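You operate a simulated robot arm through the tools that you are given. There is no shell and no other tool. Be economical: measure what you need, move in short steps, check, and stop when the job is done.

You are at the controls of a simulated two-armed robot. One attempt, no reset.

## Task
Put three of the steel inserts from the packing table top on the top of mould 58. Put one of the yellow cups from the packing table top on top of the brown green banded block. Press the keypad key four two times. Put the carton from the top of mould 63 on the upper left shelf of the blue rack. Stack the 15 fuse carton from the top of mould 33 on top of the 5 fuse carton. Do these in any order. Set down upright: yellow cup, carton.

The check looks at the end state, three seconds after you hand in, the way a careful person would. Anything else that was tipped, shoved, dropped, spilled or broken makes it a failure.

## Robot
Two 6-joint arms with fingered hands on one trunk, on a base that drives. Base frame: it is fixed to the floor where the robot stands at the start and does not move with it; the origin is under the middle of the robot, x ahead of it, y to its left, z up; the surface under the hand at the start is at about z = 86. Lengths are in cm, angles in degrees, forces in N, time in s.
The left shoulder is at the start at [7, 16.8, 149.4], the right one opposite. With the tool pointing down near the work surface each hand reaches from about 36 to 64 cm from the robot's upright axis, wherever it stands, measured 20 degrees to its own side. Places, roughly: carton [-325, 125, 75]; fuse carton [-250, 100, 75]; green banded block (5x8x5 cm) [60, 20, 90]; keypad key four [-320, -80, 80]; steel insert [50, 0, 100]; top of mould 58 [-240, 30, 70]; upper left shelf of the blue rack [-290, -100, 160]; yellow cup [50, -25, 100]. Payload 4 kg a hand.
The tool frame of a hand sits at the grasp point between the pads (the TCP): z along the fingers, y along the line on which they close. The tips reach 2.6 cm beyond it. Largest opening 13.2 cm; the body of the gripper starts 7.3 cm behind the TCP. The gripper is a hand of 3 fingers: y runs from the thumb to the fingers, the wrist lies at [0, 0, -22.4] in the tool frame, and closing takes about 1.5 s.
Orientation is that of the tool frame in the base frame, as [roll, pitch, yaw] about the fixed x, y, z axes, in that order (R = Rz(yaw) Ry(pitch) Rx(roll)). With the fingers straight down and closing along the base's y, the tool's x points along the base's -x, its y along +y and its z along -z.

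## Interface
- The arms move only by the tool play_rows. It takes "left_moves", "right_moves" or both (then of equal length, played together; a hand with none holds still); each is a list of rows, each an object (a shift or turn left out is 0, a gripper value left out holds the last) with "travel": the shift along the base's x, y, z in cm, a list of three; "rotation": the turn, a rotation vector about the base's x, y, z in degrees, a list of three. In form: [{"travel": [x, y, z], "rotation": [ax, ay, az]}, ...]. A call has 1 to 20 rows; each row shifts and turns the commanded pose from where the row before left it. "left_hand" and "right_hand" are, for a hand that has rows, the gripper command, from -1 (fully open) to 1 (shut), values between in proportion, set as the call begins (left out, the last holds). Each row takes 0.2 s and may step no farther than 5 cm and 8.6 degrees from the row before; otherwise, or with a gripper value out of range, the whole call is refused. Where a pose cannot be reached the arm comes as near as it can. A force on the tool above 40 N (or 10 N above the force at the start of the call, whichever is more), or a blocked arm, ends the call early, and 0.2 s more pass. The fingers move at their own pace (about 10.8 cm/s each) and stop on an object; they squeeze with about 31 N. The grip force told is the motor's: it shows also when the fingers shut on nothing. Time passes only in rows, and 0.2 s behind the last, so rows that do not move let the fingers close. The reply holds the time, the measured pose of the TCP, the force on the tool along the base axes, the opening and the grip force, in the units named above and with some noise, with the torque about the TCP (base axes, N m) and any sound that the robot's microphone picked up.
- Cameras (640 x 400 px; columns grow to the right, rows downward): "scene" is now at [11.18, -0.64, 168.51]; the picture's right is [-0.10, -1.00, 0.00], its down [-0.90, 0.09, -0.43] and it looks along [0.43, -0.04, -0.90] (base axes); focal length 273 px, centre (320, 200). "left" rides on the left gripper at [-6.2, 0.3, -9.2] in its tool frame; the picture's right is [-0.05, -1.00, 0.00], its down [0.83, -0.04, -0.56] and it looks along [0.55, -0.03, 0.83] (tool axes); focal length 230 px, centre (320, 200). "right" rides on the right gripper at [6.2, 0.3, -9.2] in its tool frame; the picture's right is [-0.05, 1.00, 0.00], its down [-0.83, -0.04, -0.56] and it looks along [-0.55, -0.03, 0.83] (tool axes); focal length 230 px, centre (320, 200). There is no depth. A picture from a camera that has moved, and an enlarged one, comes with that camera's place and axes in the base frame and with its lens.
- snapshot(camera): a new picture of that camera. No time passes.
- slide_trunk(by): slides the trunk up (or, below 0, down) by that many cm; the arms and the scene camera ride with it, the base frame stays. It gives what a move gives, with no picture.
- steer(legs): drives the robot by 1 to 6 legs, each [ahead, left, turn to the left] in cm, cm and degrees, along the robot's own axes; the way and the turn of a leg run together, so that a leg with both is an arc; at most 150 cm and 180 degrees a leg. The arms and the cameras ride along, it lands a little off, and it stops where it bumps. It gives what a move gives.
- set_grasp(shape, hand): the hand has 3 fingers and takes this shape, open, in about a second: jaw (thumb against the fingers, like two jaws); tri (thumb and two fingers); tip (a fingertip pinch); poke (one finger out to press); point (the index stretched); flat (the hand flat); cup (the hand cupped); fist (a fist). The gripper value then closes the fingers along that shape, each until it touches; the sizes above hold for jaw. It gives what a move gives, with no picture.
- head_to(pan, tilt): turns the head with the scene camera to pan (to the left, within 86 degrees either way) and tilt (down, from -29 to 69), counted from straight ahead of the robot. It gives what a move gives.
- close_up(camera, box): a new picture of the part [left, top, right, bottom] of that camera's present view, enlarged. No time passes.
- finish_job(): hands the job in; it is judged then, once.

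Go step by step. Nothing tells you exact positions but the pictures and the camera data: compare them with the known pose of the tool, close in by small moves and look again before you grip or let go. The budget is 196 turns and 172 pictures, counting those below and the enlarged ones. Unless the task says otherwise, let go and move clear before handing in.

The tools are called after ">>>" as a command line: name --argument value ..., lists and objects as JSON in quotes. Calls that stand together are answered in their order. play_rows: Moves the arms, as the interface text tells. Its arguments: {"type":"object","properties":{"left_moves":{"type":"array","items":{"type":"object","properties":{"travel":{"type":"array","items":{"type":"number"}},"rotation":{"type":"array","items":{"type":"number"}}}}},"left_hand":{"type":"number"},"right_moves":{"type":"array","items":{"type":"object","properties":{"travel":{"type":"array","items":{"type":"number"}},"rotation":{"type":"array","items":{"type":"number"}}}}},"right_hand":{"type":"number"}},"required":[]} The other tools are called the same way: slide_trunk (by) slides the trunk up or down; set_grasp (shape, hand) gives the hand a shape; steer (legs) drives the base; head_to (pan, tilt) turns the head that bears the scene camera; snapshot (camera) takes a picture; close_up (camera, box) takes an enlarged picture of a part of a camera's view; finish_job () hands the job in.

At the start:

```text
clock: 0.0
left_tcp_pos: [46.97, 22.67, 106.94]
left_tool_rot: [-180.0, 0.0, 179.9]
left_ft_force: [0.0, -0.2, 0.3]
left_torque: [0.0, 0.01, -0.01]
left_grip_width: 13.21
left_finger_force: 0.0
left_shape: jaw
right_tcp_pos: [57.56, -28.03, 110.28]
right_tool_rot: [180.0, 0.0, -180.0]
right_ft_force: [0.2, -1.4, 0.5]
right_torque: [-0.01, 0.02, -0.02]
right_grip_width: 13.2
right_finger_force: 0.2
right_shape: jaw
trunk travel left (down, up): [-94.0, 0.0]
robot x, y, heading: [-0.28, 0.02, 0.1]
head pan, tilt: [-5.5, 64.4]
```

scene: 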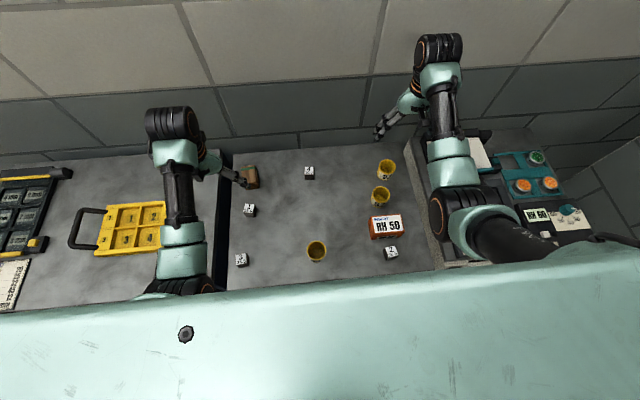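
right: 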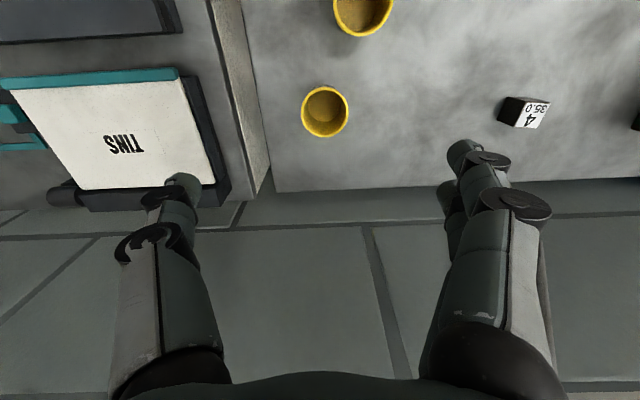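
left: 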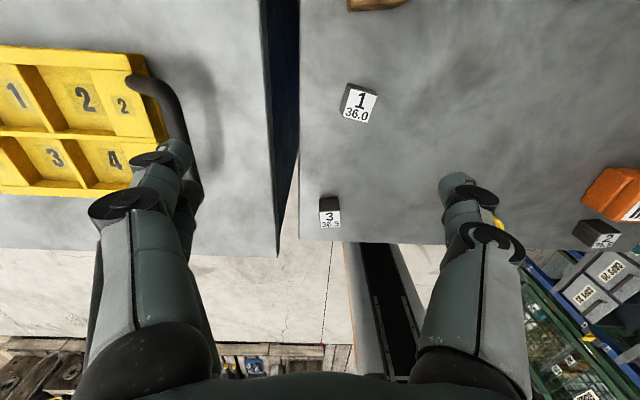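

The packing table has inserts 1–4, three yellow cups and the banded block, and the right hand hangs over the far cup. I'll look closer before moving.

>>> close_up --camera "scene" --box '[220, 140, 440, 280]'

>>> close_up --camera "right" --box '[240, 0, 480, 150]'

>>> close_up --camera "left" --box '[280, 0, 520, 150]'

```text
2.86 times, centred on (330, 210) of scene
camera zoom: at [11.18, -0.64, 168.51], right [-0.1, -1.0, 0.0], down [-0.9, 0.09, -0.43], along [0.43, -0.04, -0.9], focal length 781 px, centre (291, 171)
```

zoom: 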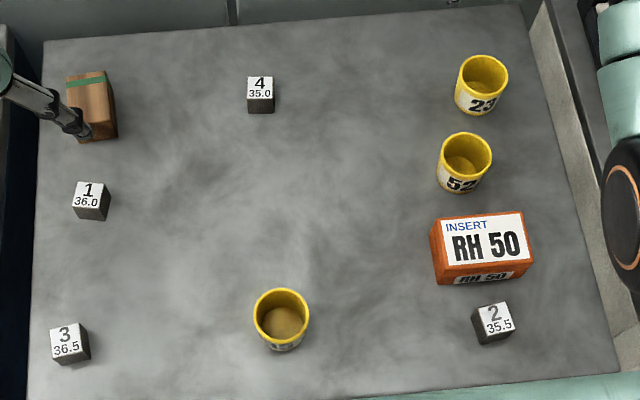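

```text
2.67 times, centred on (360, 75) of right
camera zoom: at [51.43, -27.79, 119.5], right [0.05, 1.0, 0.0], down [0.83, -0.04, 0.56], along [0.55, -0.03, -0.83], focal length 614 px, centre (213, 533)
```

zoom: 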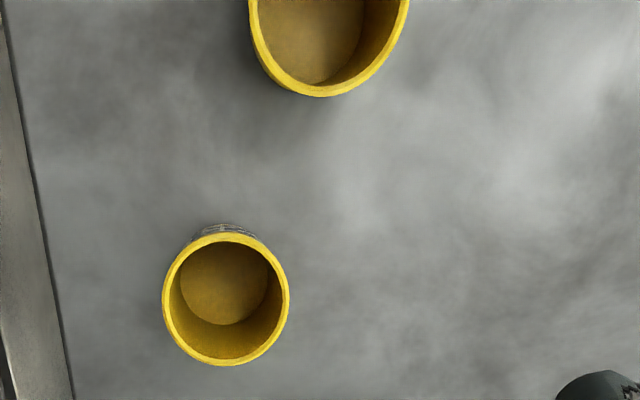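

```text
2.67 times, centred on (400, 75) of left
camera zoom: at [53.29, 22.84, 116.32], right [0.05, -1.0, 0.0], down [-0.83, -0.04, 0.56], along [-0.55, -0.03, -0.83], focal length 614 px, centre (107, 533)
```

zoom: 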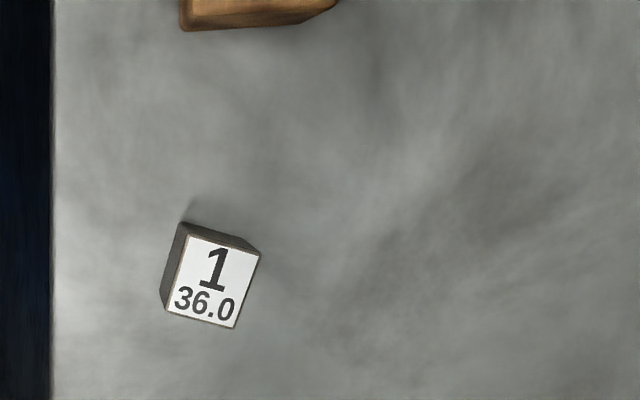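

>>> play_rows --right_moves '[{"travel": [0, 0.5, -5]}, {"travel": [0, 0, -5]}, {"travel": [0, 0, -4]}, {"travel": [0, 0, 0]}]' --right_hand -1

>>> snapshot --camera "right"

>>> snapshot --camera "scene"

```text
refused: row 1 steps farther than a row can; nothing moved
```

```text
165 pictures are left
camera right: at [51.43, -27.79, 119.5], right [0.05, 1.0, 0.0], down [0.83, -0.04, 0.56], along [0.55, -0.03, -0.83], focal length 230 px, centre (320, 200)
```

right: 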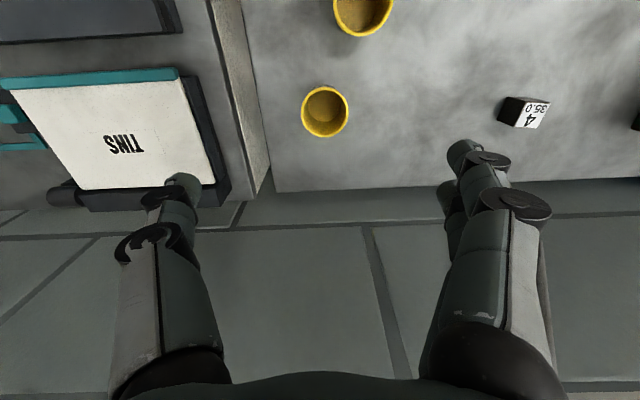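

```text
164 pictures are left
camera scene: at [11.18, -0.64, 168.51], right [-0.1, -1.0, 0.0], down [-0.9, 0.09, -0.43], along [0.43, -0.04, -0.9], focal length 273 px, centre (320, 200)
```

scene: 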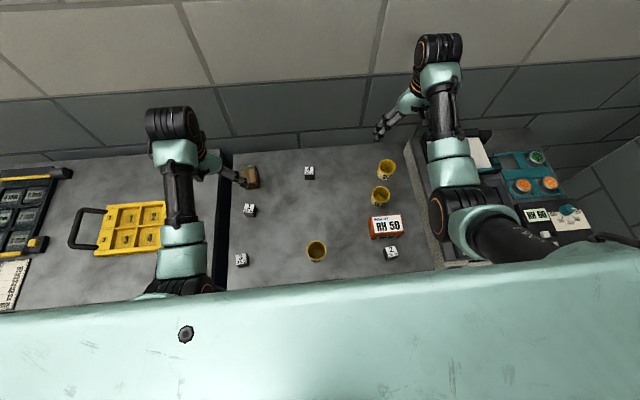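

The far cup sits close to a raised neighbouring bench, so I'll take the middle cup (52) at about [47.7, -23.4] instead. I'll move above it and partway down with a reduced opening.

>>> play_rows --right_moves '[{"travel": [-4, 2, 0]}, {"travel": [-4, 2, 0]}, {"travel": [-1.9, 0.6, 0]}, {"travel": [0, 0, -4]}, {"travel": [0, 0, -4]}, {"travel": [0, 0, 0]}]' --right_hand -0.5

>>> snapshot --camera "right"

>>> snapshot --camera "scene"

```text
clock: 1.4
left_tcp_pos: [47.2, 22.62, 107.06]
left_tool_rot: [-179.9, 0.0, 179.9]
left_ft_force: [-0.9, -0.6, 0.0]
left_torque: [0.0, -0.01, -0.05]
left_grip_width: 13.19
left_finger_force: 0.1
left_shape: jaw
right_tcp_pos: [48.75, -23.61, 99.82]
right_tool_rot: [180.0, 0.0, 179.9]
right_ft_force: [-0.4, 0.7, -0.4]
right_torque: [-0.02, -0.01, -0.01]
right_grip_width: 9.92
right_finger_force: 0.0
right_shape: jaw
right hand out of reach, approached as far as the arm can: row 2, 3
trunk travel left (down, up): [-94.0, 0.0]
robot x, y, heading: [0.21, 0.21, -0.2]
head pan, tilt: [-5.5, 64.4]
```

```text
163 pictures are left
camera right: at [42.61, -23.22, 109.19], right [0.05, 1.0, 0.0], down [0.83, -0.04, 0.56], along [0.55, -0.03, -0.83], focal length 230 px, centre (320, 200)
```

right: 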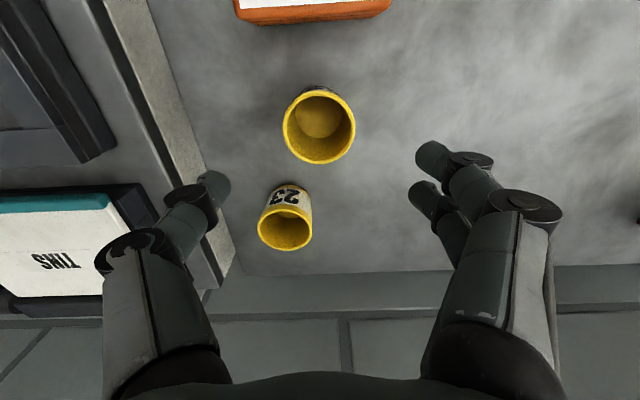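

```text
162 pictures are left
camera scene: at [11.18, -0.62, 168.51], right [-0.1, -1.0, 0.0], down [-0.9, 0.09, -0.43], along [0.43, -0.04, -0.9], focal length 273 px, centre (320, 200)
```

scene: 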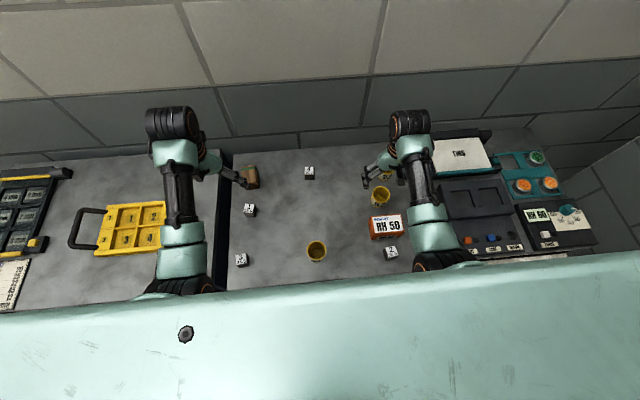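

>>> play_rows --right_moves '[{"travel": [-1.2, 0, -2]}, {"travel": [0, 0, -4]}, {"travel": [0, 0, 0]}]'

>>> snapshot --camera "right"

```text
clock: 2.2
left_tcp_pos: [47.25, 22.69, 107.1]
left_tool_rot: [179.9, -0.1, 180.0]
left_ft_force: [-0.2, 0.2, -0.2]
left_torque: [0.01, 0.02, 0.01]
left_grip_width: 13.2
left_finger_force: 0.1
left_shape: jaw
right_tcp_pos: [47.6, -23.6, 93.68]
right_tool_rot: [-180.0, 0.0, -180.0]
right_ft_force: [0.4, -0.1, -0.6]
right_torque: [0.01, 0.0, 0.03]
right_grip_width: 9.92
right_finger_force: 0.0
right_shape: jaw
trunk travel left (down, up): [-94.0, 0.0]
robot x, y, heading: [0.32, 0.13, -0.1]
head pan, tilt: [-5.5, 64.4]
```

```text
161 pictures are left
camera right: at [41.43, -23.24, 103.06], right [0.05, 1.0, 0.0], down [0.83, -0.04, 0.56], along [0.55, -0.03, -0.83], focal length 230 px, centre (320, 200)
```

right: 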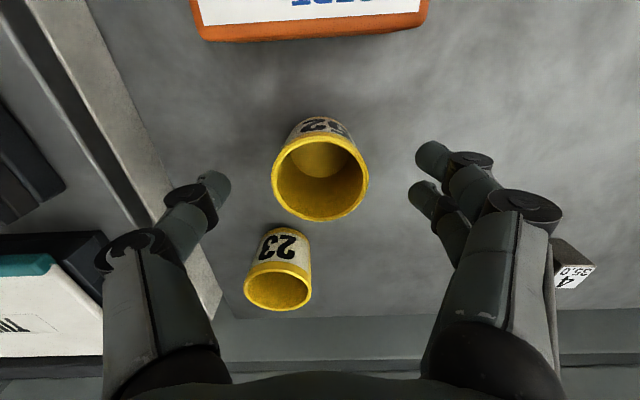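

The cup is centred between the fingers; lower to grip height and close.

>>> play_rows --right_moves '[{"travel": [-0.2, 0, -3.3]}, {"travel": [0, 0, 0]}]'

>>> play_rows --right_moves '[{"travel": [0, 0, 0]}, {"travel": [0, 0, 0]}, {"travel": [0, 0, 0]}, {"travel": [0, 0, 0]}, {"travel": [0, 0, 0]}]' --right_hand 1

>>> snapshot --camera "right"

```text
clock: 2.8
left_tcp_pos: [47.09, 22.66, 107.01]
left_tool_rot: [-180.0, 0.0, -179.9]
left_ft_force: [-0.4, 1.0, 0.4]
left_torque: [0.01, 0.0, 0.01]
left_grip_width: 13.19
left_finger_force: 0.0
left_shape: jaw
right_tcp_pos: [47.39, -23.65, 90.58]
right_tool_rot: [179.9, 0.1, -180.0]
right_ft_force: [0.1, 0.7, -0.7]
right_torque: [0.02, -0.04, -0.01]
right_grip_width: 9.94
right_finger_force: 0.0
right_shape: jaw
trunk travel left (down, up): [-94.0, 0.0]
robot x, y, heading: [-0.39, 0.15, 0.1]
head pan, tilt: [-5.5, 64.4]
```

```text
clock: 4.0
left_tcp_pos: [47.15, 22.69, 107.22]
left_tool_rot: [-179.9, 0.1, -180.0]
left_ft_force: [0.0, -0.6, -0.7]
left_torque: [0.02, 0.01, -0.02]
left_grip_width: 13.18
left_finger_force: 0.1
left_shape: jaw
right_tcp_pos: [47.49, -23.52, 90.64]
right_tool_rot: [180.0, 0.0, -180.0]
right_ft_force: [-0.7, -0.1, 0.2]
right_torque: [0.03, -0.02, -0.02]
right_grip_width: 4.25
right_finger_force: 30.8
right_shape: jaw
trunk travel left (down, up): [-94.0, 0.0]
robot x, y, heading: [0.25, 0.02, 0.0]
head pan, tilt: [-5.5, 64.4]
```

```text
160 pictures are left
camera right: at [41.32, -23.33, 99.88], right [0.05, 1.0, 0.0], down [0.83, -0.04, 0.55], along [0.55, -0.03, -0.83], focal length 230 px, centre (320, 200)
```

right: 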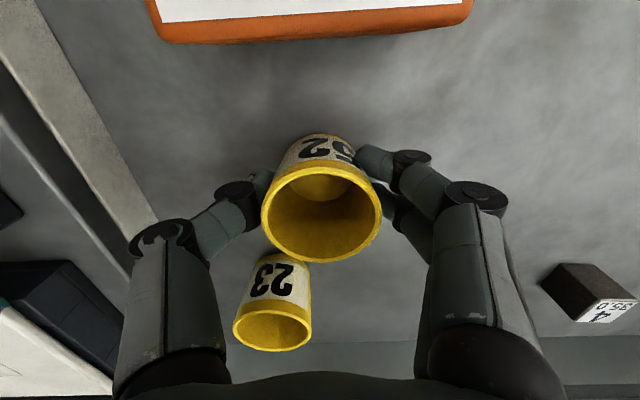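

Cup gripped. Lift it, then drive left along the table so the right hand can reach the block.

>>> play_rows --right_moves '[{"travel": [0, 0, 4]}, {"travel": [0, 0, 4]}, {"travel": [0, 0, 4]}, {"travel": [3, 0, 2]}, {"travel": [0, 0, 0]}]' --left_moves '[{"travel": [0, 0, 2]}, {"travel": [0, 0, 2]}, {"travel": [0, 0, 2]}, {"travel": [0, 0, 0]}, {"travel": [0, 0, 0]}]'

>>> steer --legs '[[0, 34, 0]]'

>>> snapshot --camera "scene"

>>> snapshot --camera "right"

```text
clock: 5.2
left_tcp_pos: [49.08, 22.38, 108.09]
left_tool_rot: [179.9, 0.2, 179.9]
left_ft_force: [-0.8, 0.4, -0.2]
left_torque: [-0.03, 0.02, -0.04]
left_grip_width: 13.19
left_finger_force: 0.1
left_shape: jaw
left hand out of reach, approached as far as the arm can: row 1, 2, 3
right_tcp_pos: [50.21, -23.59, 104.54]
right_tool_rot: [-180.0, 0.1, 180.0]
right_ft_force: [-0.1, 0.0, -1.3]
right_torque: [0.0, 0.0, -0.02]
right_grip_width: 4.29
right_finger_force: 30.9
right_shape: jaw
trunk travel left (down, up): [-94.0, 0.0]
robot x, y, heading: [0.19, 0.09, -0.1]
head pan, tilt: [-5.5, 64.4]
```

```text
clock: 7.4
left_tcp_pos: [49.33, 53.66, 107.88]
left_tool_rot: [-179.7, 0.0, 178.9]
left_ft_force: [-0.3, 0.2, -0.6]
left_torque: [-0.06, 0.02, -0.04]
left_grip_width: 13.17
left_finger_force: 0.1
left_shape: jaw
right_tcp_pos: [49.69, 7.47, 104.56]
right_tool_rot: [-179.8, -0.1, 178.8]
right_ft_force: [0.4, 0.3, -0.9]
right_torque: [-0.03, 0.03, 0.03]
right_grip_width: 4.26
right_finger_force: 30.9
right_shape: jaw
trunk travel left (down, up): [-94.0, 0.0]
robot x, y, heading: [0.03, 31.89, -1.3]
head pan, tilt: [-5.5, 64.4]
stopped in leg 1: the robot was blocked; the commanded pose is now the measured one
```

```text
159 pictures are left
camera scene: at [11.12, 31.38, 168.5], right [-0.12, -0.99, 0.0], down [-0.9, 0.1, -0.43], along [0.43, -0.05, -0.9], focal length 273 px, centre (320, 200)
```

scene: 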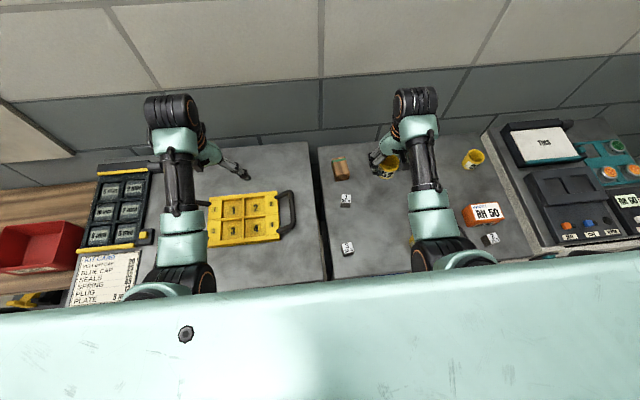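

```text
158 pictures are left
camera right: at [43.54, 7.96, 113.84], right [0.07, 1.0, 0.0], down [0.83, -0.06, 0.55], along [0.55, -0.04, -0.83], focal length 230 px, centre (320, 200)
```

right: 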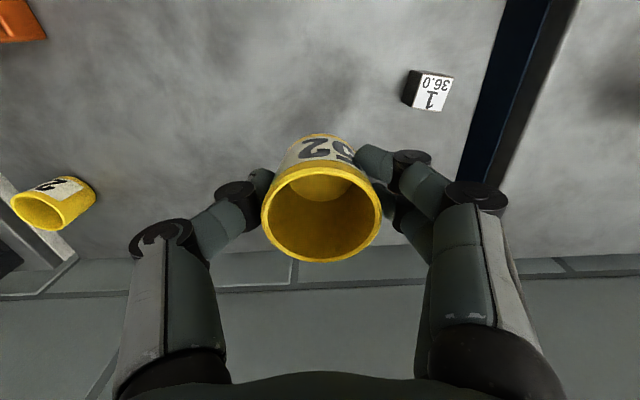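

The base touched something at its left, but it is far enough. I'll look at the block more closely.

>>> close_up --camera "scene" --box '[310, 130, 430, 205]'

```text
5.33 times, centred on (370, 168) of scene
camera zoom: at [11.12, 31.38, 168.5], right [-0.12, -0.99, 0.0], down [-0.9, 0.1, -0.43], along [0.43, -0.05, -0.9], focal length 1458 px, centre (53, 373)
```

zoom: 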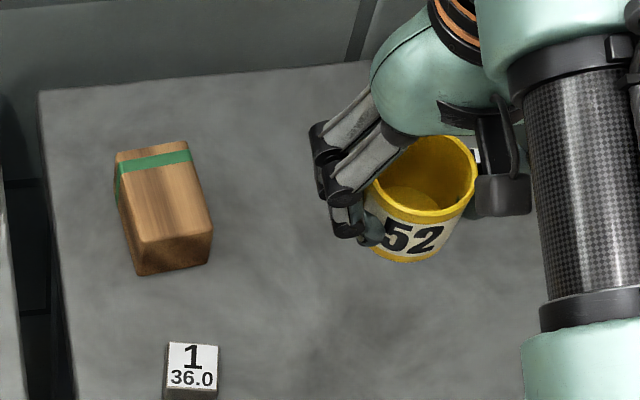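

>>> play_rows --right_moves '[{"travel": [3, 3, 0]}, {"travel": [3, 3, 0]}, {"travel": [3, 3, 0]}, {"travel": [1.1, 1.9, 0]}, {"travel": [0, 0, 0]}]'

>>> close_up --camera "scene" --box '[290, 110, 410, 185]'

>>> snapshot --camera "right"

>>> snapshot --camera "left"

```text
clock: 8.6
left_tcp_pos: [49.16, 53.2, 108.08]
left_tool_rot: [180.0, 0.1, 178.9]
left_ft_force: [-0.1, -0.1, 0.5]
left_torque: [-0.01, 0.01, -0.02]
left_grip_width: 13.19
left_finger_force: 0.1
left_shape: jaw
right_tcp_pos: [59.7, 17.99, 104.62]
right_tool_rot: [179.9, 0.0, 178.9]
right_ft_force: [0.0, 0.7, -1.2]
right_torque: [-0.03, 0.04, -0.01]
right_grip_width: 4.26
right_finger_force: 31.7
right_shape: jaw
trunk travel left (down, up): [-94.0, 0.0]
robot x, y, heading: [-0.32, 31.5, -1.0]
head pan, tilt: [-5.5, 64.4]
```

```text
5.33 times, centred on (350, 148) of scene
camera zoom: at [10.94, 30.8, 168.51], right [-0.12, -0.99, 0.0], down [-0.9, 0.1, -0.43], along [0.43, -0.05, -0.9], focal length 1458 px, centre (160, 480)
```

zoom: 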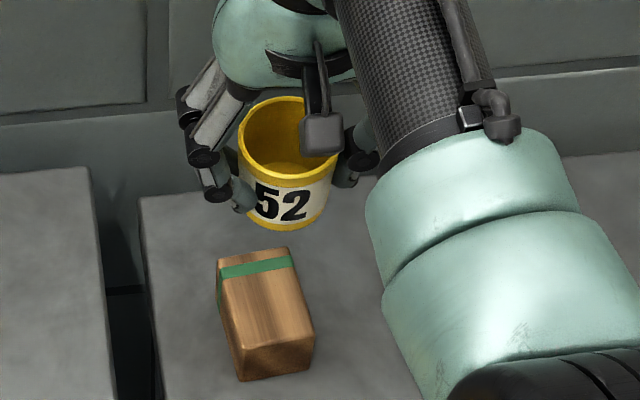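

```text
155 pictures are left
camera right: at [53.62, 18.49, 113.9], right [0.07, 1.0, 0.0], down [0.83, -0.06, 0.55], along [0.55, -0.04, -0.83], focal length 230 px, centre (320, 200)
```

right: 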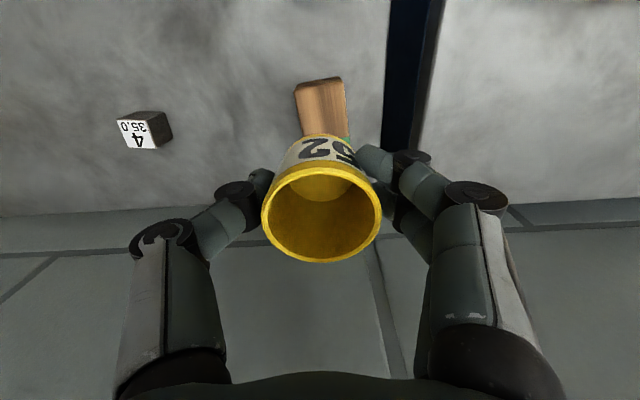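

```text
154 pictures are left
camera left: at [55.34, 53.26, 117.28], right [0.03, -1.0, 0.0], down [-0.83, -0.03, 0.55], along [-0.55, -0.02, -0.83], focal length 230 px, centre (320, 200)
```

left: 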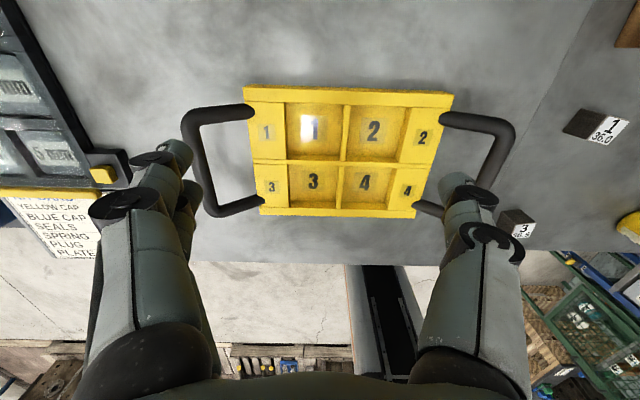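

>>> play_rows --right_moves '[{"travel": [0, 0.4, -3]}, {"travel": [0, 0, -3]}, {"travel": [0, 0, -1]}, {"travel": [0, 0, 0]}]'

>>> close_up --camera "scene" --box '[290, 110, 410, 185]'

>>> close_up --camera "right" --box '[200, 50, 440, 200]'

```text
clock: 9.6
left_tcp_pos: [49.16, 53.15, 108.03]
left_tool_rot: [-180.0, 0.1, 178.9]
left_ft_force: [0.7, 0.5, -0.5]
left_torque: [0.02, -0.02, 0.02]
left_grip_width: 13.19
left_finger_force: 0.0
left_shape: jaw
right_tcp_pos: [59.64, 18.35, 97.54]
right_tool_rot: [180.0, 0.0, 179.0]
right_ft_force: [0.9, -0.7, -1.0]
right_torque: [0.01, -0.03, -0.03]
right_grip_width: 4.27
right_finger_force: 31.4
right_shape: jaw
trunk travel left (down, up): [-94.0, 0.0]
robot x, y, heading: [-0.11, 31.34, -0.9]
head pan, tilt: [-5.5, 64.4]
```

```text
5.33 times, centred on (350, 148) of scene
camera zoom: at [10.92, 30.76, 168.51], right [-0.12, -0.99, 0.0], down [-0.9, 0.1, -0.43], along [0.43, -0.05, -0.9], focal length 1458 px, centre (160, 480)
```

zoom: 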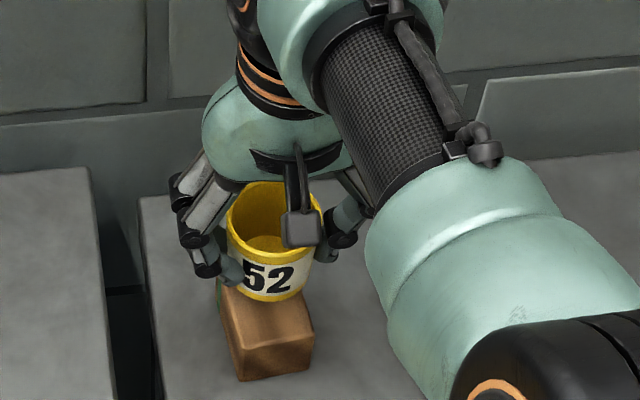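

```text
2.67 times, centred on (320, 125) of right
camera zoom: at [53.45, 18.82, 106.86], right [0.07, 1.0, 0.0], down [0.83, -0.06, 0.55], along [0.55, -0.04, -0.83], focal length 614 px, centre (320, 400)
```

zoom: 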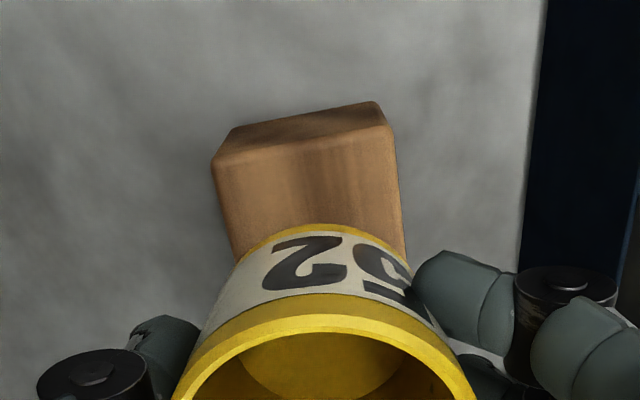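

>>> play_rows --right_moves '[{"travel": [0.3, 0, -0.8]}, {"travel": [0, 0, -0.5]}, {"travel": [0, 0, -0.3]}, {"travel": [0, 0, 0]}]'

>>> close_up --camera "scene" --box '[290, 110, 410, 185]'

>>> close_up --camera "right" --box '[200, 50, 440, 200]'

```text
clock: 10.6
left_tcp_pos: [49.14, 53.21, 108.12]
left_tool_rot: [-179.9, 0.1, 178.8]
left_ft_force: [-0.2, -0.2, 0.0]
left_torque: [0.0, 0.01, 0.04]
left_grip_width: 13.18
left_finger_force: 0.1
left_shape: jaw
right_tcp_pos: [59.95, 18.37, 95.97]
right_tool_rot: [-180.0, 0.0, 178.8]
right_ft_force: [-0.4, -0.7, -0.7]
right_torque: [-0.01, 0.02, 0.02]
right_grip_width: 4.26
right_finger_force: 31.0
right_shape: jaw
trunk travel left (down, up): [-94.0, 0.0]
robot x, y, heading: [-0.22, 31.79, -1.2]
head pan, tilt: [-5.5, 64.4]
```

```text
5.33 times, centred on (350, 148) of scene
camera zoom: at [10.95, 30.76, 168.51], right [-0.12, -0.99, 0.0], down [-0.9, 0.1, -0.43], along [0.43, -0.05, -0.9], focal length 1458 px, centre (160, 480)
```

zoom: 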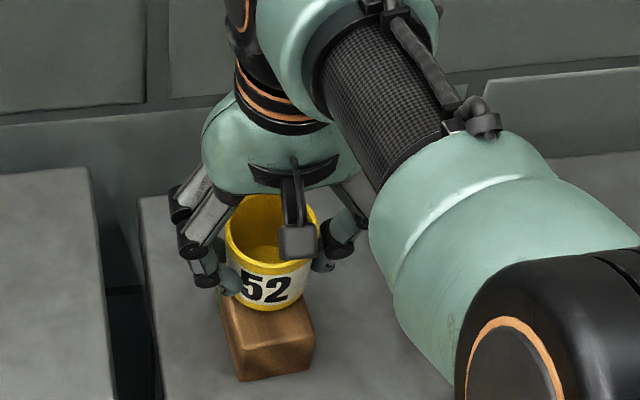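

```text
2.67 times, centred on (320, 125) of right
camera zoom: at [53.85, 18.78, 105.2], right [0.07, 1.0, 0.0], down [0.83, -0.06, 0.55], along [0.55, -0.04, -0.83], focal length 614 px, centre (320, 400)
```

zoom: 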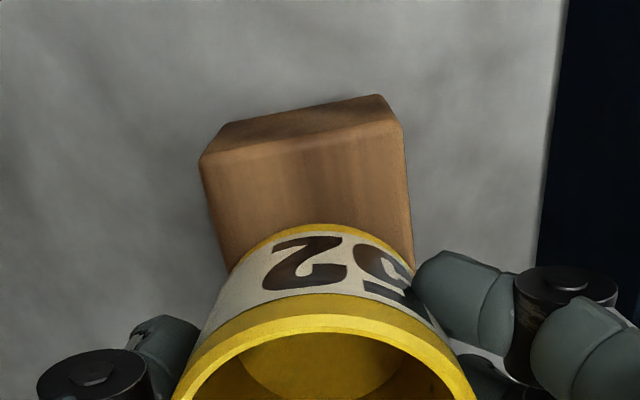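

>>> play_rows --right_moves '[{"travel": [0, -0.1, -0.2]}, {"travel": [0, 0, -0.2]}, {"travel": [0, 0, 0]}]'

```text
clock: 11.4
left_tcp_pos: [49.18, 53.08, 108.07]
left_tool_rot: [-180.0, 0.2, 178.9]
left_ft_force: [0.0, 0.3, 0.6]
left_torque: [-0.02, -0.01, -0.01]
left_grip_width: 13.19
left_finger_force: 0.0
left_shape: jaw
right_tcp_pos: [60.03, 18.24, 95.55]
right_tool_rot: [-180.0, 0.0, 178.9]
right_ft_force: [-0.5, -0.1, -0.4]
right_torque: [-0.02, -0.01, 0.0]
right_grip_width: 4.27
right_finger_force: 30.8
right_shape: jaw
trunk travel left (down, up): [-94.0, 0.0]
robot x, y, heading: [-0.45, 31.79, -0.8]
head pan, tilt: [-5.5, 64.4]
```

>>> play_rows --right_moves '[{"travel": [0, 0, -0.2]}, {"travel": [0, 0, -0.15]}, {"travel": [0, 0, 0]}]'

>>> close_up --camera "right" --box '[200, 50, 440, 200]'

```text
clock: 12.2
left_tcp_pos: [49.16, 53.21, 108.06]
left_tool_rot: [179.9, 0.1, 178.9]
left_ft_force: [-0.1, 0.2, 0.5]
left_torque: [0.03, -0.02, 0.0]
left_grip_width: 13.17
left_finger_force: 0.1
left_shape: jaw
right_tcp_pos: [60.02, 18.23, 95.16]
right_tool_rot: [180.0, 0.1, 178.9]
right_ft_force: [0.0, -0.2, -0.8]
right_torque: [0.01, -0.02, -0.01]
right_grip_width: 4.27
right_finger_force: 30.7
right_shape: jaw
trunk travel left (down, up): [-94.0, 0.0]
robot x, y, heading: [-0.18, 31.57, -1.2]
head pan, tilt: [-5.5, 64.4]
```

```text
2.67 times, centred on (320, 125) of right
camera zoom: at [53.83, 18.75, 104.41], right [0.07, 1.0, 0.0], down [0.83, -0.06, 0.55], along [0.55, -0.04, -0.83], focal length 614 px, centre (320, 400)
```

zoom: 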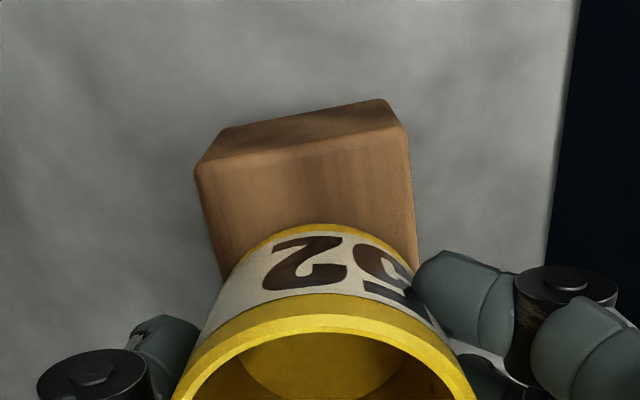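

>>> play_rows --right_moves '[{"travel": [0, 0, -0.15]}, {"travel": [0, 0, -0.15]}, {"travel": [0, 0, 0]}]'

>>> play_rows --right_moves '[{"travel": [0, 0, -0.15]}, {"travel": [0, 0, 0]}]'

>>> close_up --camera "scene" --box '[310, 120, 390, 170]'

```text
clock: 13.0
left_tcp_pos: [49.09, 53.21, 108.0]
left_tool_rot: [180.0, 0.2, 178.9]
left_ft_force: [-0.1, -0.8, 0.4]
left_torque: [0.02, -0.02, 0.01]
left_grip_width: 13.21
left_finger_force: 0.3
left_shape: jaw
right_tcp_pos: [60.01, 18.28, 95.05]
right_tool_rot: [179.9, 0.2, 178.9]
right_ft_force: [1.4, -0.1, 6.8]
right_torque: [0.07, -0.02, -0.02]
right_grip_width: 4.28
right_finger_force: 31.1
right_shape: jaw
trunk travel left (down, up): [-94.0, 0.0]
robot x, y, heading: [-0.28, 31.65, -1.2]
head pan, tilt: [-5.5, 64.4]
```

```text
clock: 13.6
left_tcp_pos: [48.88, 53.07, 108.16]
left_tool_rot: [-180.0, 0.3, 178.9]
left_ft_force: [-0.5, 0.2, -0.8]
left_torque: [-0.01, -0.01, 0.02]
left_grip_width: 13.19
left_finger_force: 0.0
left_shape: jaw
right_tcp_pos: [59.86, 18.22, 94.85]
right_tool_rot: [180.0, 0.2, 178.9]
right_ft_force: [0.0, -0.7, 15.7]
right_torque: [-0.01, 0.0, 0.05]
right_grip_width: 4.27
right_finger_force: 30.9
right_shape: jaw
trunk travel left (down, up): [-94.0, 0.0]
robot x, y, heading: [0.08, 31.9, -1.0]
head pan, tilt: [-5.5, 64.4]
```

```text
8.00 times, centred on (350, 145) of scene
camera zoom: at [10.67, 30.83, 168.55], right [-0.12, -0.99, 0.0], down [-0.9, 0.1, -0.43], along [0.43, -0.05, -0.9], focal length 2187 px, centre (80, 640)
```

zoom: 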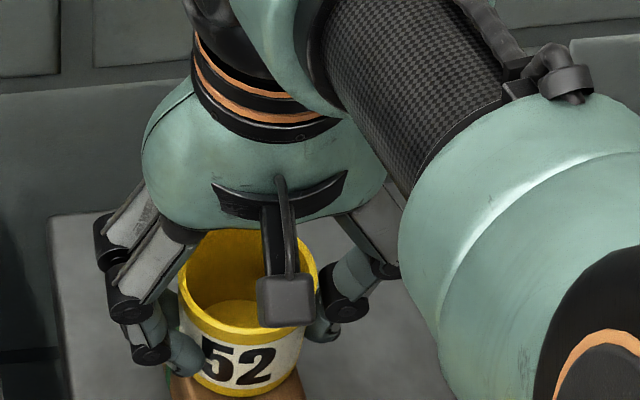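

Contact at TCP z ≈ 95. Relax slightly, release, and rise.

>>> play_rows --right_moves '[{"travel": [0, 0, 0.2]}, {"travel": [0, 0, 0]}]'

>>> play_rows --right_moves '[{"travel": [0, 0, 0]}, {"travel": [0, 0, 0]}, {"travel": [0, 0, 0]}, {"travel": [0, 0, 0]}]' --right_hand -0.5

>>> play_rows --right_moves '[{"travel": [0, 0, 2]}, {"travel": [0, 0, 4]}, {"travel": [0, 0, 4]}, {"travel": [0, 0, 2]}, {"travel": [0, 0, 0]}]'

>>> snapshot --camera "right"

>>> snapshot --camera "scene"

```text
clock: 14.2
left_tcp_pos: [49.08, 53.17, 108.03]
left_tool_rot: [180.0, 0.1, 178.9]
left_ft_force: [0.2, -0.5, 0.3]
left_torque: [0.04, -0.01, -0.01]
left_grip_width: 13.19
left_finger_force: 0.0
left_shape: jaw
right_tcp_pos: [59.86, 18.26, 94.99]
right_tool_rot: [-179.9, 0.1, 178.9]
right_ft_force: [4.3, 0.2, 10.5]
right_torque: [0.02, -0.09, 0.02]
right_grip_width: 4.3
right_finger_force: 31.0
right_shape: jaw
trunk travel left (down, up): [-94.0, 0.0]
robot x, y, heading: [-0.46, 31.34, -1.1]
head pan, tilt: [-5.5, 64.4]
```

```text
clock: 15.2
left_tcp_pos: [49.11, 53.09, 108.1]
left_tool_rot: [179.9, 0.0, 178.9]
left_ft_force: [0.2, 0.5, -0.2]
left_torque: [0.02, 0.01, 0.01]
left_grip_width: 13.18
left_finger_force: 0.0
left_shape: jaw
right_tcp_pos: [59.89, 18.44, 94.85]
right_tool_rot: [180.0, -0.1, 178.9]
right_ft_force: [-0.6, -0.2, 0.2]
right_torque: [-0.01, 0.0, 0.0]
right_grip_width: 9.85
right_finger_force: 0.1
right_shape: jaw
trunk travel left (down, up): [-94.0, 0.0]
robot x, y, heading: [-0.53, 31.79, -1.1]
head pan, tilt: [-5.5, 64.4]
```

```text
clock: 16.4
left_tcp_pos: [49.07, 53.25, 108.04]
left_tool_rot: [180.0, 0.1, 178.9]
left_ft_force: [0.3, 0.5, -0.6]
left_torque: [-0.03, 0.05, 0.02]
left_grip_width: 13.17
left_finger_force: 0.0
left_shape: jaw
right_tcp_pos: [59.93, 18.59, 106.97]
right_tool_rot: [-180.0, -0.1, 179.0]
right_ft_force: [-0.4, -0.3, 0.3]
right_torque: [-0.01, 0.01, 0.01]
right_grip_width: 9.87
right_finger_force: 0.1
right_shape: jaw
trunk travel left (down, up): [-94.0, 0.0]
robot x, y, heading: [0.14, 31.57, -0.9]
head pan, tilt: [-5.5, 64.4]
```

```text
147 pictures are left
camera right: at [53.71, 18.85, 116.24], right [0.07, 1.0, 0.0], down [0.83, -0.06, 0.55], along [0.55, -0.04, -0.83], focal length 230 px, centre (320, 200)
```

right: 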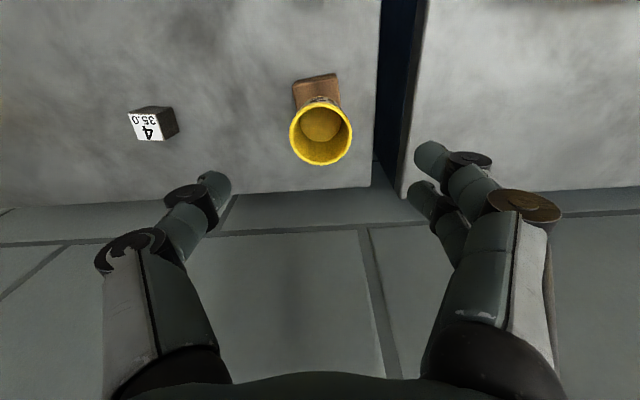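

```text
146 pictures are left
camera scene: at [10.93, 30.75, 168.51], right [-0.12, -0.99, 0.0], down [-0.9, 0.1, -0.43], along [0.43, -0.05, -0.9], focal length 273 px, centre (320, 200)
```

scene: 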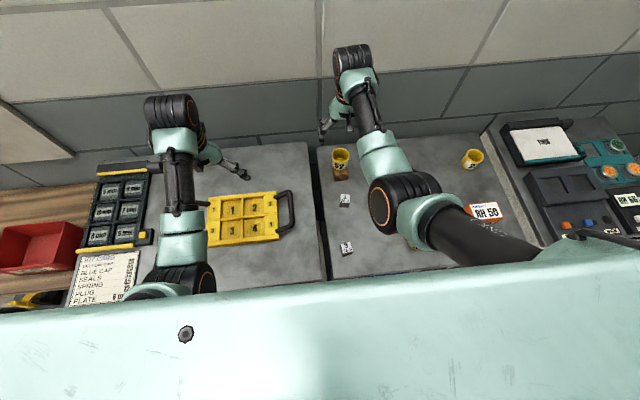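

The cup stands on the block. Next the right hand goes over insert 1 (about [48.2, 18.3]).

>>> play_rows --right_moves '[{"travel": [-4, 0, 0]}, {"travel": [-4, 0, 0]}, {"travel": [-3.7, -0.3, 0]}, {"travel": [0, 0, -3]}, {"travel": [0, 0, 0]}]'

>>> snapshot --camera "right"

>>> close_up --camera "scene" --box '[300, 130, 420, 205]'

```text
clock: 17.3
left_tcp_pos: [49.17, 53.19, 108.13]
left_tool_rot: [-180.0, 0.0, 178.9]
left_ft_force: [1.0, 0.1, 0.1]
left_torque: [0.03, -0.02, 0.01]
left_grip_width: 13.19
left_finger_force: 0.1
left_shape: jaw
right_tcp_pos: [55.16, 12.18, 112.69]
right_tool_rot: [-174.5, 9.7, 177.3]
right_ft_force: [-0.4, -0.4, 0.1]
right_torque: [0.0, -0.03, 0.0]
right_grip_width: 9.87
right_finger_force: 0.0
right_shape: jaw
trunk travel left (down, up): [-94.0, 0.0]
robot x, y, heading: [-0.61, 31.64, -1.0]
head pan, tilt: [-5.5, 64.4]
stopped in row 4 (right hand): the arm was blocked; the commanded pose is now the measured one
```

```text
145 pictures are left
camera right: at [47.64, 13.77, 120.72], right [0.11, 0.99, -0.09], down [0.72, -0.02, 0.69], along [0.68, -0.14, -0.72], focal length 230 px, centre (320, 200)
```

right: 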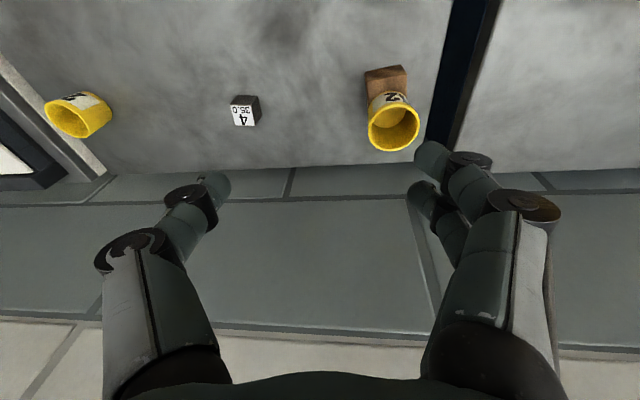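

```text
5.33 times, centred on (360, 168) of scene
camera zoom: at [10.99, 30.79, 168.51], right [-0.12, -0.99, 0.0], down [-0.9, 0.1, -0.43], along [0.43, -0.05, -0.9], focal length 1458 px, centre (107, 373)
```

zoom: 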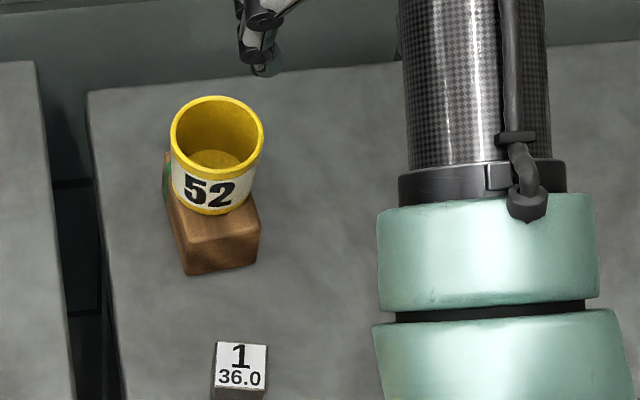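

The arm folds badly that near the trunk at this height. I'll back the base off and then straighten the hand.

>>> steer --legs '[[-9, -3, 0]]'

>>> play_rows --right_moves '[{"travel": [0, 1, -1], "rotation": [3, 4.7, 0.8]}, {"travel": [0, 1, -2], "rotation": [2.9, 4.7, 0.9]}, {"travel": [0, 0, 0]}]'

>>> snapshot --camera "right"

```text
clock: 18.4
left_tcp_pos: [40.67, 50.45, 107.81]
left_tool_rot: [-179.8, 0.0, 178.7]
left_ft_force: [1.0, 0.3, -0.1]
left_torque: [0.01, 0.03, 0.01]
left_grip_width: 13.21
left_finger_force: 0.1
left_shape: jaw
right_tcp_pos: [46.64, 9.35, 112.42]
right_tool_rot: [-174.5, 9.5, 177.3]
right_ft_force: [-1.1, 0.6, 0.5]
right_torque: [0.01, 0.01, -0.03]
right_grip_width: 9.88
right_finger_force: 0.1
right_shape: jaw
trunk travel left (down, up): [-94.0, 0.0]
robot x, y, heading: [-8.79, 28.7, -0.8]
head pan, tilt: [-5.5, 64.4]
```

```text
clock: 19.2
left_tcp_pos: [40.06, 50.21, 108.13]
left_tool_rot: [180.0, 0.2, 178.9]
left_ft_force: [0.1, 0.5, 0.0]
left_torque: [0.01, -0.03, 0.04]
left_grip_width: 13.2
left_finger_force: 0.1
left_shape: jaw
right_tcp_pos: [46.0, 11.19, 109.82]
right_tool_rot: [179.9, 0.0, 178.5]
right_ft_force: [-0.3, 0.0, 0.6]
right_torque: [0.03, -0.02, 0.0]
right_grip_width: 9.89
right_finger_force: 0.0
right_shape: jaw
trunk travel left (down, up): [-94.0, 0.0]
robot x, y, heading: [-8.99, 28.8, -1.3]
head pan, tilt: [-5.5, 64.4]
```

```text
143 pictures are left
camera right: at [39.77, 11.78, 118.92], right [0.08, 1.0, 0.0], down [0.83, -0.07, 0.56], along [0.56, -0.04, -0.83], focal length 230 px, centre (320, 200)
```

right: 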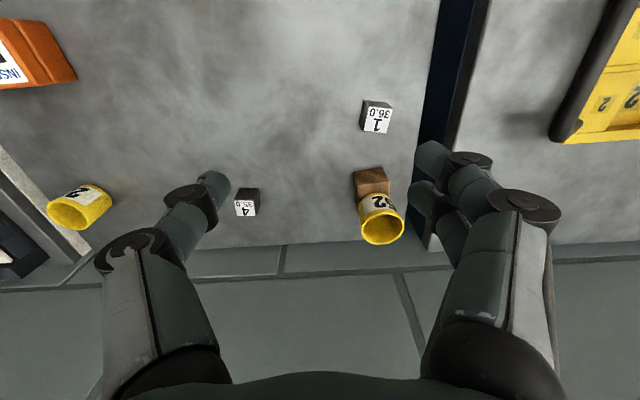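

>>> play_rows --right_moves '[{"travel": [1, 3.6, -2], "rotation": [0, 0, -5]}, {"travel": [1.1, 3.6, -2], "rotation": [0, 0, -5]}, {"travel": [0, 0, -4]}, {"travel": [0, 0, -3]}, {"travel": [0, 0, 0]}]'

>>> snapshot --camera "right"

```text
clock: 20.4
left_tcp_pos: [40.3, 50.33, 108.06]
left_tool_rot: [180.0, 0.1, 178.8]
left_ft_force: [0.8, 0.2, 1.1]
left_torque: [-0.01, -0.01, 0.01]
left_grip_width: 13.18
left_finger_force: 0.0
left_shape: jaw
right_tcp_pos: [48.3, 18.72, 98.72]
right_tool_rot: [-180.0, 0.1, 168.5]
right_ft_force: [0.7, 0.6, 0.0]
right_torque: [-0.02, 0.01, 0.01]
right_grip_width: 9.89
right_finger_force: 0.1
right_shape: jaw
trunk travel left (down, up): [-94.0, 0.0]
robot x, y, heading: [-9.3, 29.03, -1.1]
head pan, tilt: [-5.5, 64.4]
```

```text
142 pictures are left
camera right: at [42.35, 20.18, 107.9], right [0.25, 0.97, 0.0], down [0.8, -0.21, 0.56], along [0.54, -0.14, -0.83], focal length 230 px, centre (320, 200)
```

right: 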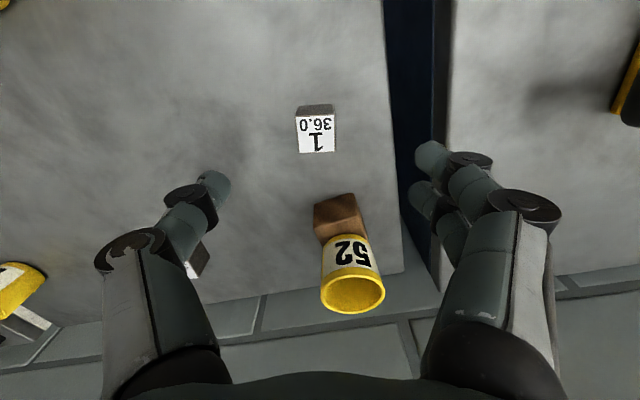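

>>> play_rows --right_moves '[{"travel": [-0.3, -0.3, -4]}, {"travel": [0, 0, -4]}, {"travel": [0, 0, -1.6]}, {"travel": [0, 0, 0]}]'

>>> snapshot --camera "right"

```text
clock: 21.4
left_tcp_pos: [40.11, 50.27, 108.05]
left_tool_rot: [180.0, 0.2, 178.9]
left_ft_force: [-0.1, 0.4, -1.4]
left_torque: [-0.01, 0.01, 0.01]
left_grip_width: 13.19
left_finger_force: 0.1
left_shape: jaw
right_tcp_pos: [47.12, 17.78, 89.47]
right_tool_rot: [180.0, 0.0, 168.4]
right_ft_force: [0.0, -0.1, -0.6]
right_torque: [0.01, 0.01, -0.01]
right_grip_width: 9.88
right_finger_force: 0.0
right_shape: jaw
right hand out of reach, approached as far as the arm can: row 3
trunk travel left (down, up): [-94.0, 0.0]
robot x, y, heading: [-9.07, 28.82, -1.1]
head pan, tilt: [-5.5, 64.4]
```

```text
141 pictures are left
camera right: at [41.06, 19.4, 98.76], right [0.25, 0.97, 0.0], down [0.8, -0.21, 0.56], along [0.54, -0.14, -0.83], focal length 230 px, centre (320, 200)
```

right: 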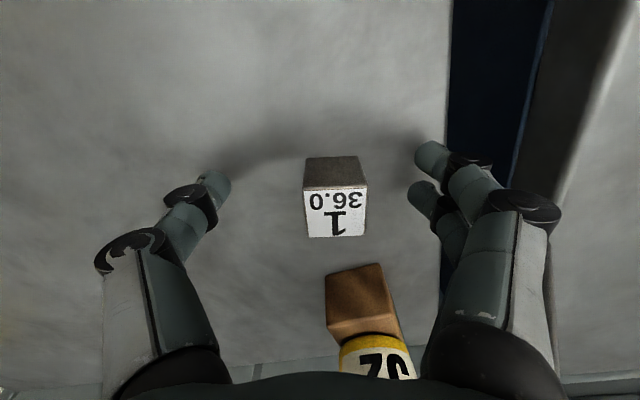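

Just short of reach; drive the base a little forward after lifting.

>>> play_rows --right_moves '[{"travel": [0, 0, 4]}, {"travel": [0, 0, 3]}]'

>>> steer --legs '[[4, 0, 0]]'

```text
clock: 22.0
left_tcp_pos: [40.22, 50.27, 108.11]
left_tool_rot: [-179.9, 0.1, 178.8]
left_ft_force: [-0.4, 1.1, -0.6]
left_torque: [0.0, -0.01, 0.01]
left_grip_width: 13.2
left_finger_force: 0.1
left_shape: jaw
right_tcp_pos: [46.87, 17.87, 96.63]
right_tool_rot: [-179.9, 0.0, 168.6]
right_ft_force: [0.7, -0.9, 0.1]
right_torque: [-0.02, -0.05, 0.03]
right_grip_width: 9.88
right_finger_force: 0.1
right_shape: jaw
trunk travel left (down, up): [-94.0, 0.0]
robot x, y, heading: [-9.0, 29.21, -1.0]
head pan, tilt: [-5.5, 64.4]
```

```text
clock: 22.9
left_tcp_pos: [43.43, 50.24, 108.49]
left_tool_rot: [179.9, 0.6, 178.8]
left_ft_force: [-0.9, 0.3, -0.1]
left_torque: [-0.01, -0.03, 0.0]
left_grip_width: 13.18
left_finger_force: 0.0
left_shape: jaw
right_tcp_pos: [50.33, 17.71, 97.09]
right_tool_rot: [179.9, 0.6, 168.5]
right_ft_force: [-0.4, -0.2, 0.6]
right_torque: [-0.01, -0.05, -0.01]
right_grip_width: 9.9
right_finger_force: 0.1
right_shape: jaw
trunk travel left (down, up): [-94.0, 0.0]
robot x, y, heading: [-5.05, 28.45, -1.1]
head pan, tilt: [-5.5, 64.4]
```

>>> play_rows --right_moves '[{"travel": [-2.2, 0.65, -2]}, {"travel": [0, 0, -3]}, {"travel": [0, 0, -2.6]}, {"travel": [0, 0, 0]}]'

>>> snapshot --camera "right"

```text
clock: 23.9
left_tcp_pos: [44.3, 50.15, 107.98]
left_tool_rot: [-180.0, -0.1, 178.8]
left_ft_force: [-0.4, 0.6, 0.9]
left_torque: [0.01, 0.0, 0.01]
left_grip_width: 13.21
left_finger_force: 0.1
left_shape: jaw
right_tcp_pos: [48.8, 18.49, 88.98]
right_tool_rot: [179.9, -0.1, 168.5]
right_ft_force: [0.1, -0.5, -0.9]
right_torque: [0.0, 0.0, -0.04]
right_grip_width: 9.89
right_finger_force: 0.0
right_shape: jaw
trunk travel left (down, up): [-94.0, 0.0]
robot x, y, heading: [-5.18, 28.75, -1.1]
head pan, tilt: [-5.5, 64.4]
```

```text
140 pictures are left
camera right: at [42.77, 20.09, 98.18], right [0.25, 0.97, 0.0], down [0.81, -0.21, 0.55], along [0.54, -0.14, -0.83], focal length 230 px, centre (320, 200)
```

right: 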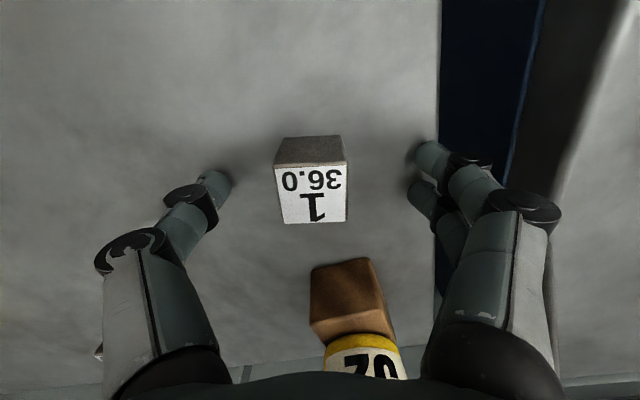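

>>> play_rows --right_moves '[{"travel": [-0.5, -0.2, 0]}, {"travel": [0, 0, 0]}]'

>>> play_rows --right_moves '[{"travel": [0, 0, 0]}, {"travel": [0, 0, 0]}, {"travel": [0, 0, 0]}, {"travel": [0, 0, 0]}, {"travel": [0, 0, 0]}, {"travel": [0, 0, 0]}]' --right_hand 1

>>> snapshot --camera "right"

```text
clock: 24.5
left_tcp_pos: [44.17, 50.18, 108.03]
left_tool_rot: [180.0, 0.1, 178.8]
left_ft_force: [0.6, -0.1, -0.7]
left_torque: [-0.01, 0.01, -0.01]
left_grip_width: 13.21
left_finger_force: 0.0
left_shape: jaw
right_tcp_pos: [48.29, 18.17, 89.09]
right_tool_rot: [-179.9, 0.1, 168.5]
right_ft_force: [0.6, 1.4, 1.2]
right_torque: [-0.01, -0.02, 0.01]
right_grip_width: 9.89
right_finger_force: 0.0
right_shape: jaw
trunk travel left (down, up): [-94.0, 0.0]
robot x, y, heading: [-5.42, 28.28, -1.3]
head pan, tilt: [-5.5, 64.4]
```

```text
clock: 25.9
left_tcp_pos: [44.21, 50.14, 108.06]
left_tool_rot: [179.9, 0.1, 178.8]
left_ft_force: [-0.2, 1.4, -0.5]
left_torque: [0.0, 0.03, -0.03]
left_grip_width: 13.18
left_finger_force: 0.1
left_shape: jaw
right_tcp_pos: [48.24, 18.12, 89.05]
right_tool_rot: [180.0, 0.1, 168.4]
right_ft_force: [-0.1, 0.4, -0.8]
right_torque: [-0.01, 0.02, -0.01]
right_grip_width: 2.61
right_finger_force: 31.4
right_shape: jaw
trunk travel left (down, up): [-94.0, 0.0]
robot x, y, heading: [-5.15, 28.48, -1.0]
head pan, tilt: [-5.5, 64.4]
```

```text
139 pictures are left
camera right: at [42.31, 19.76, 98.26], right [0.25, 0.97, 0.0], down [0.81, -0.21, 0.56], along [0.54, -0.14, -0.83], focal length 230 px, centre (320, 200)
```

right: 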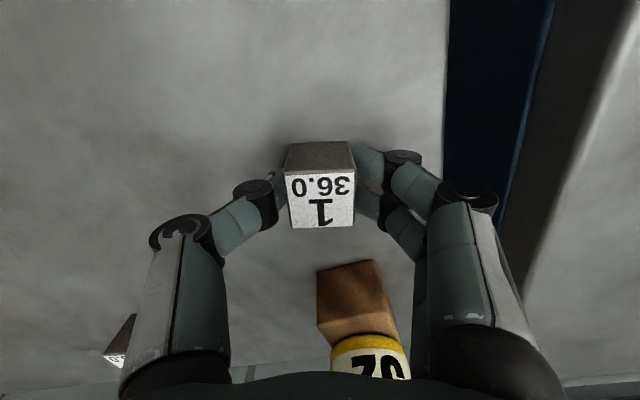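

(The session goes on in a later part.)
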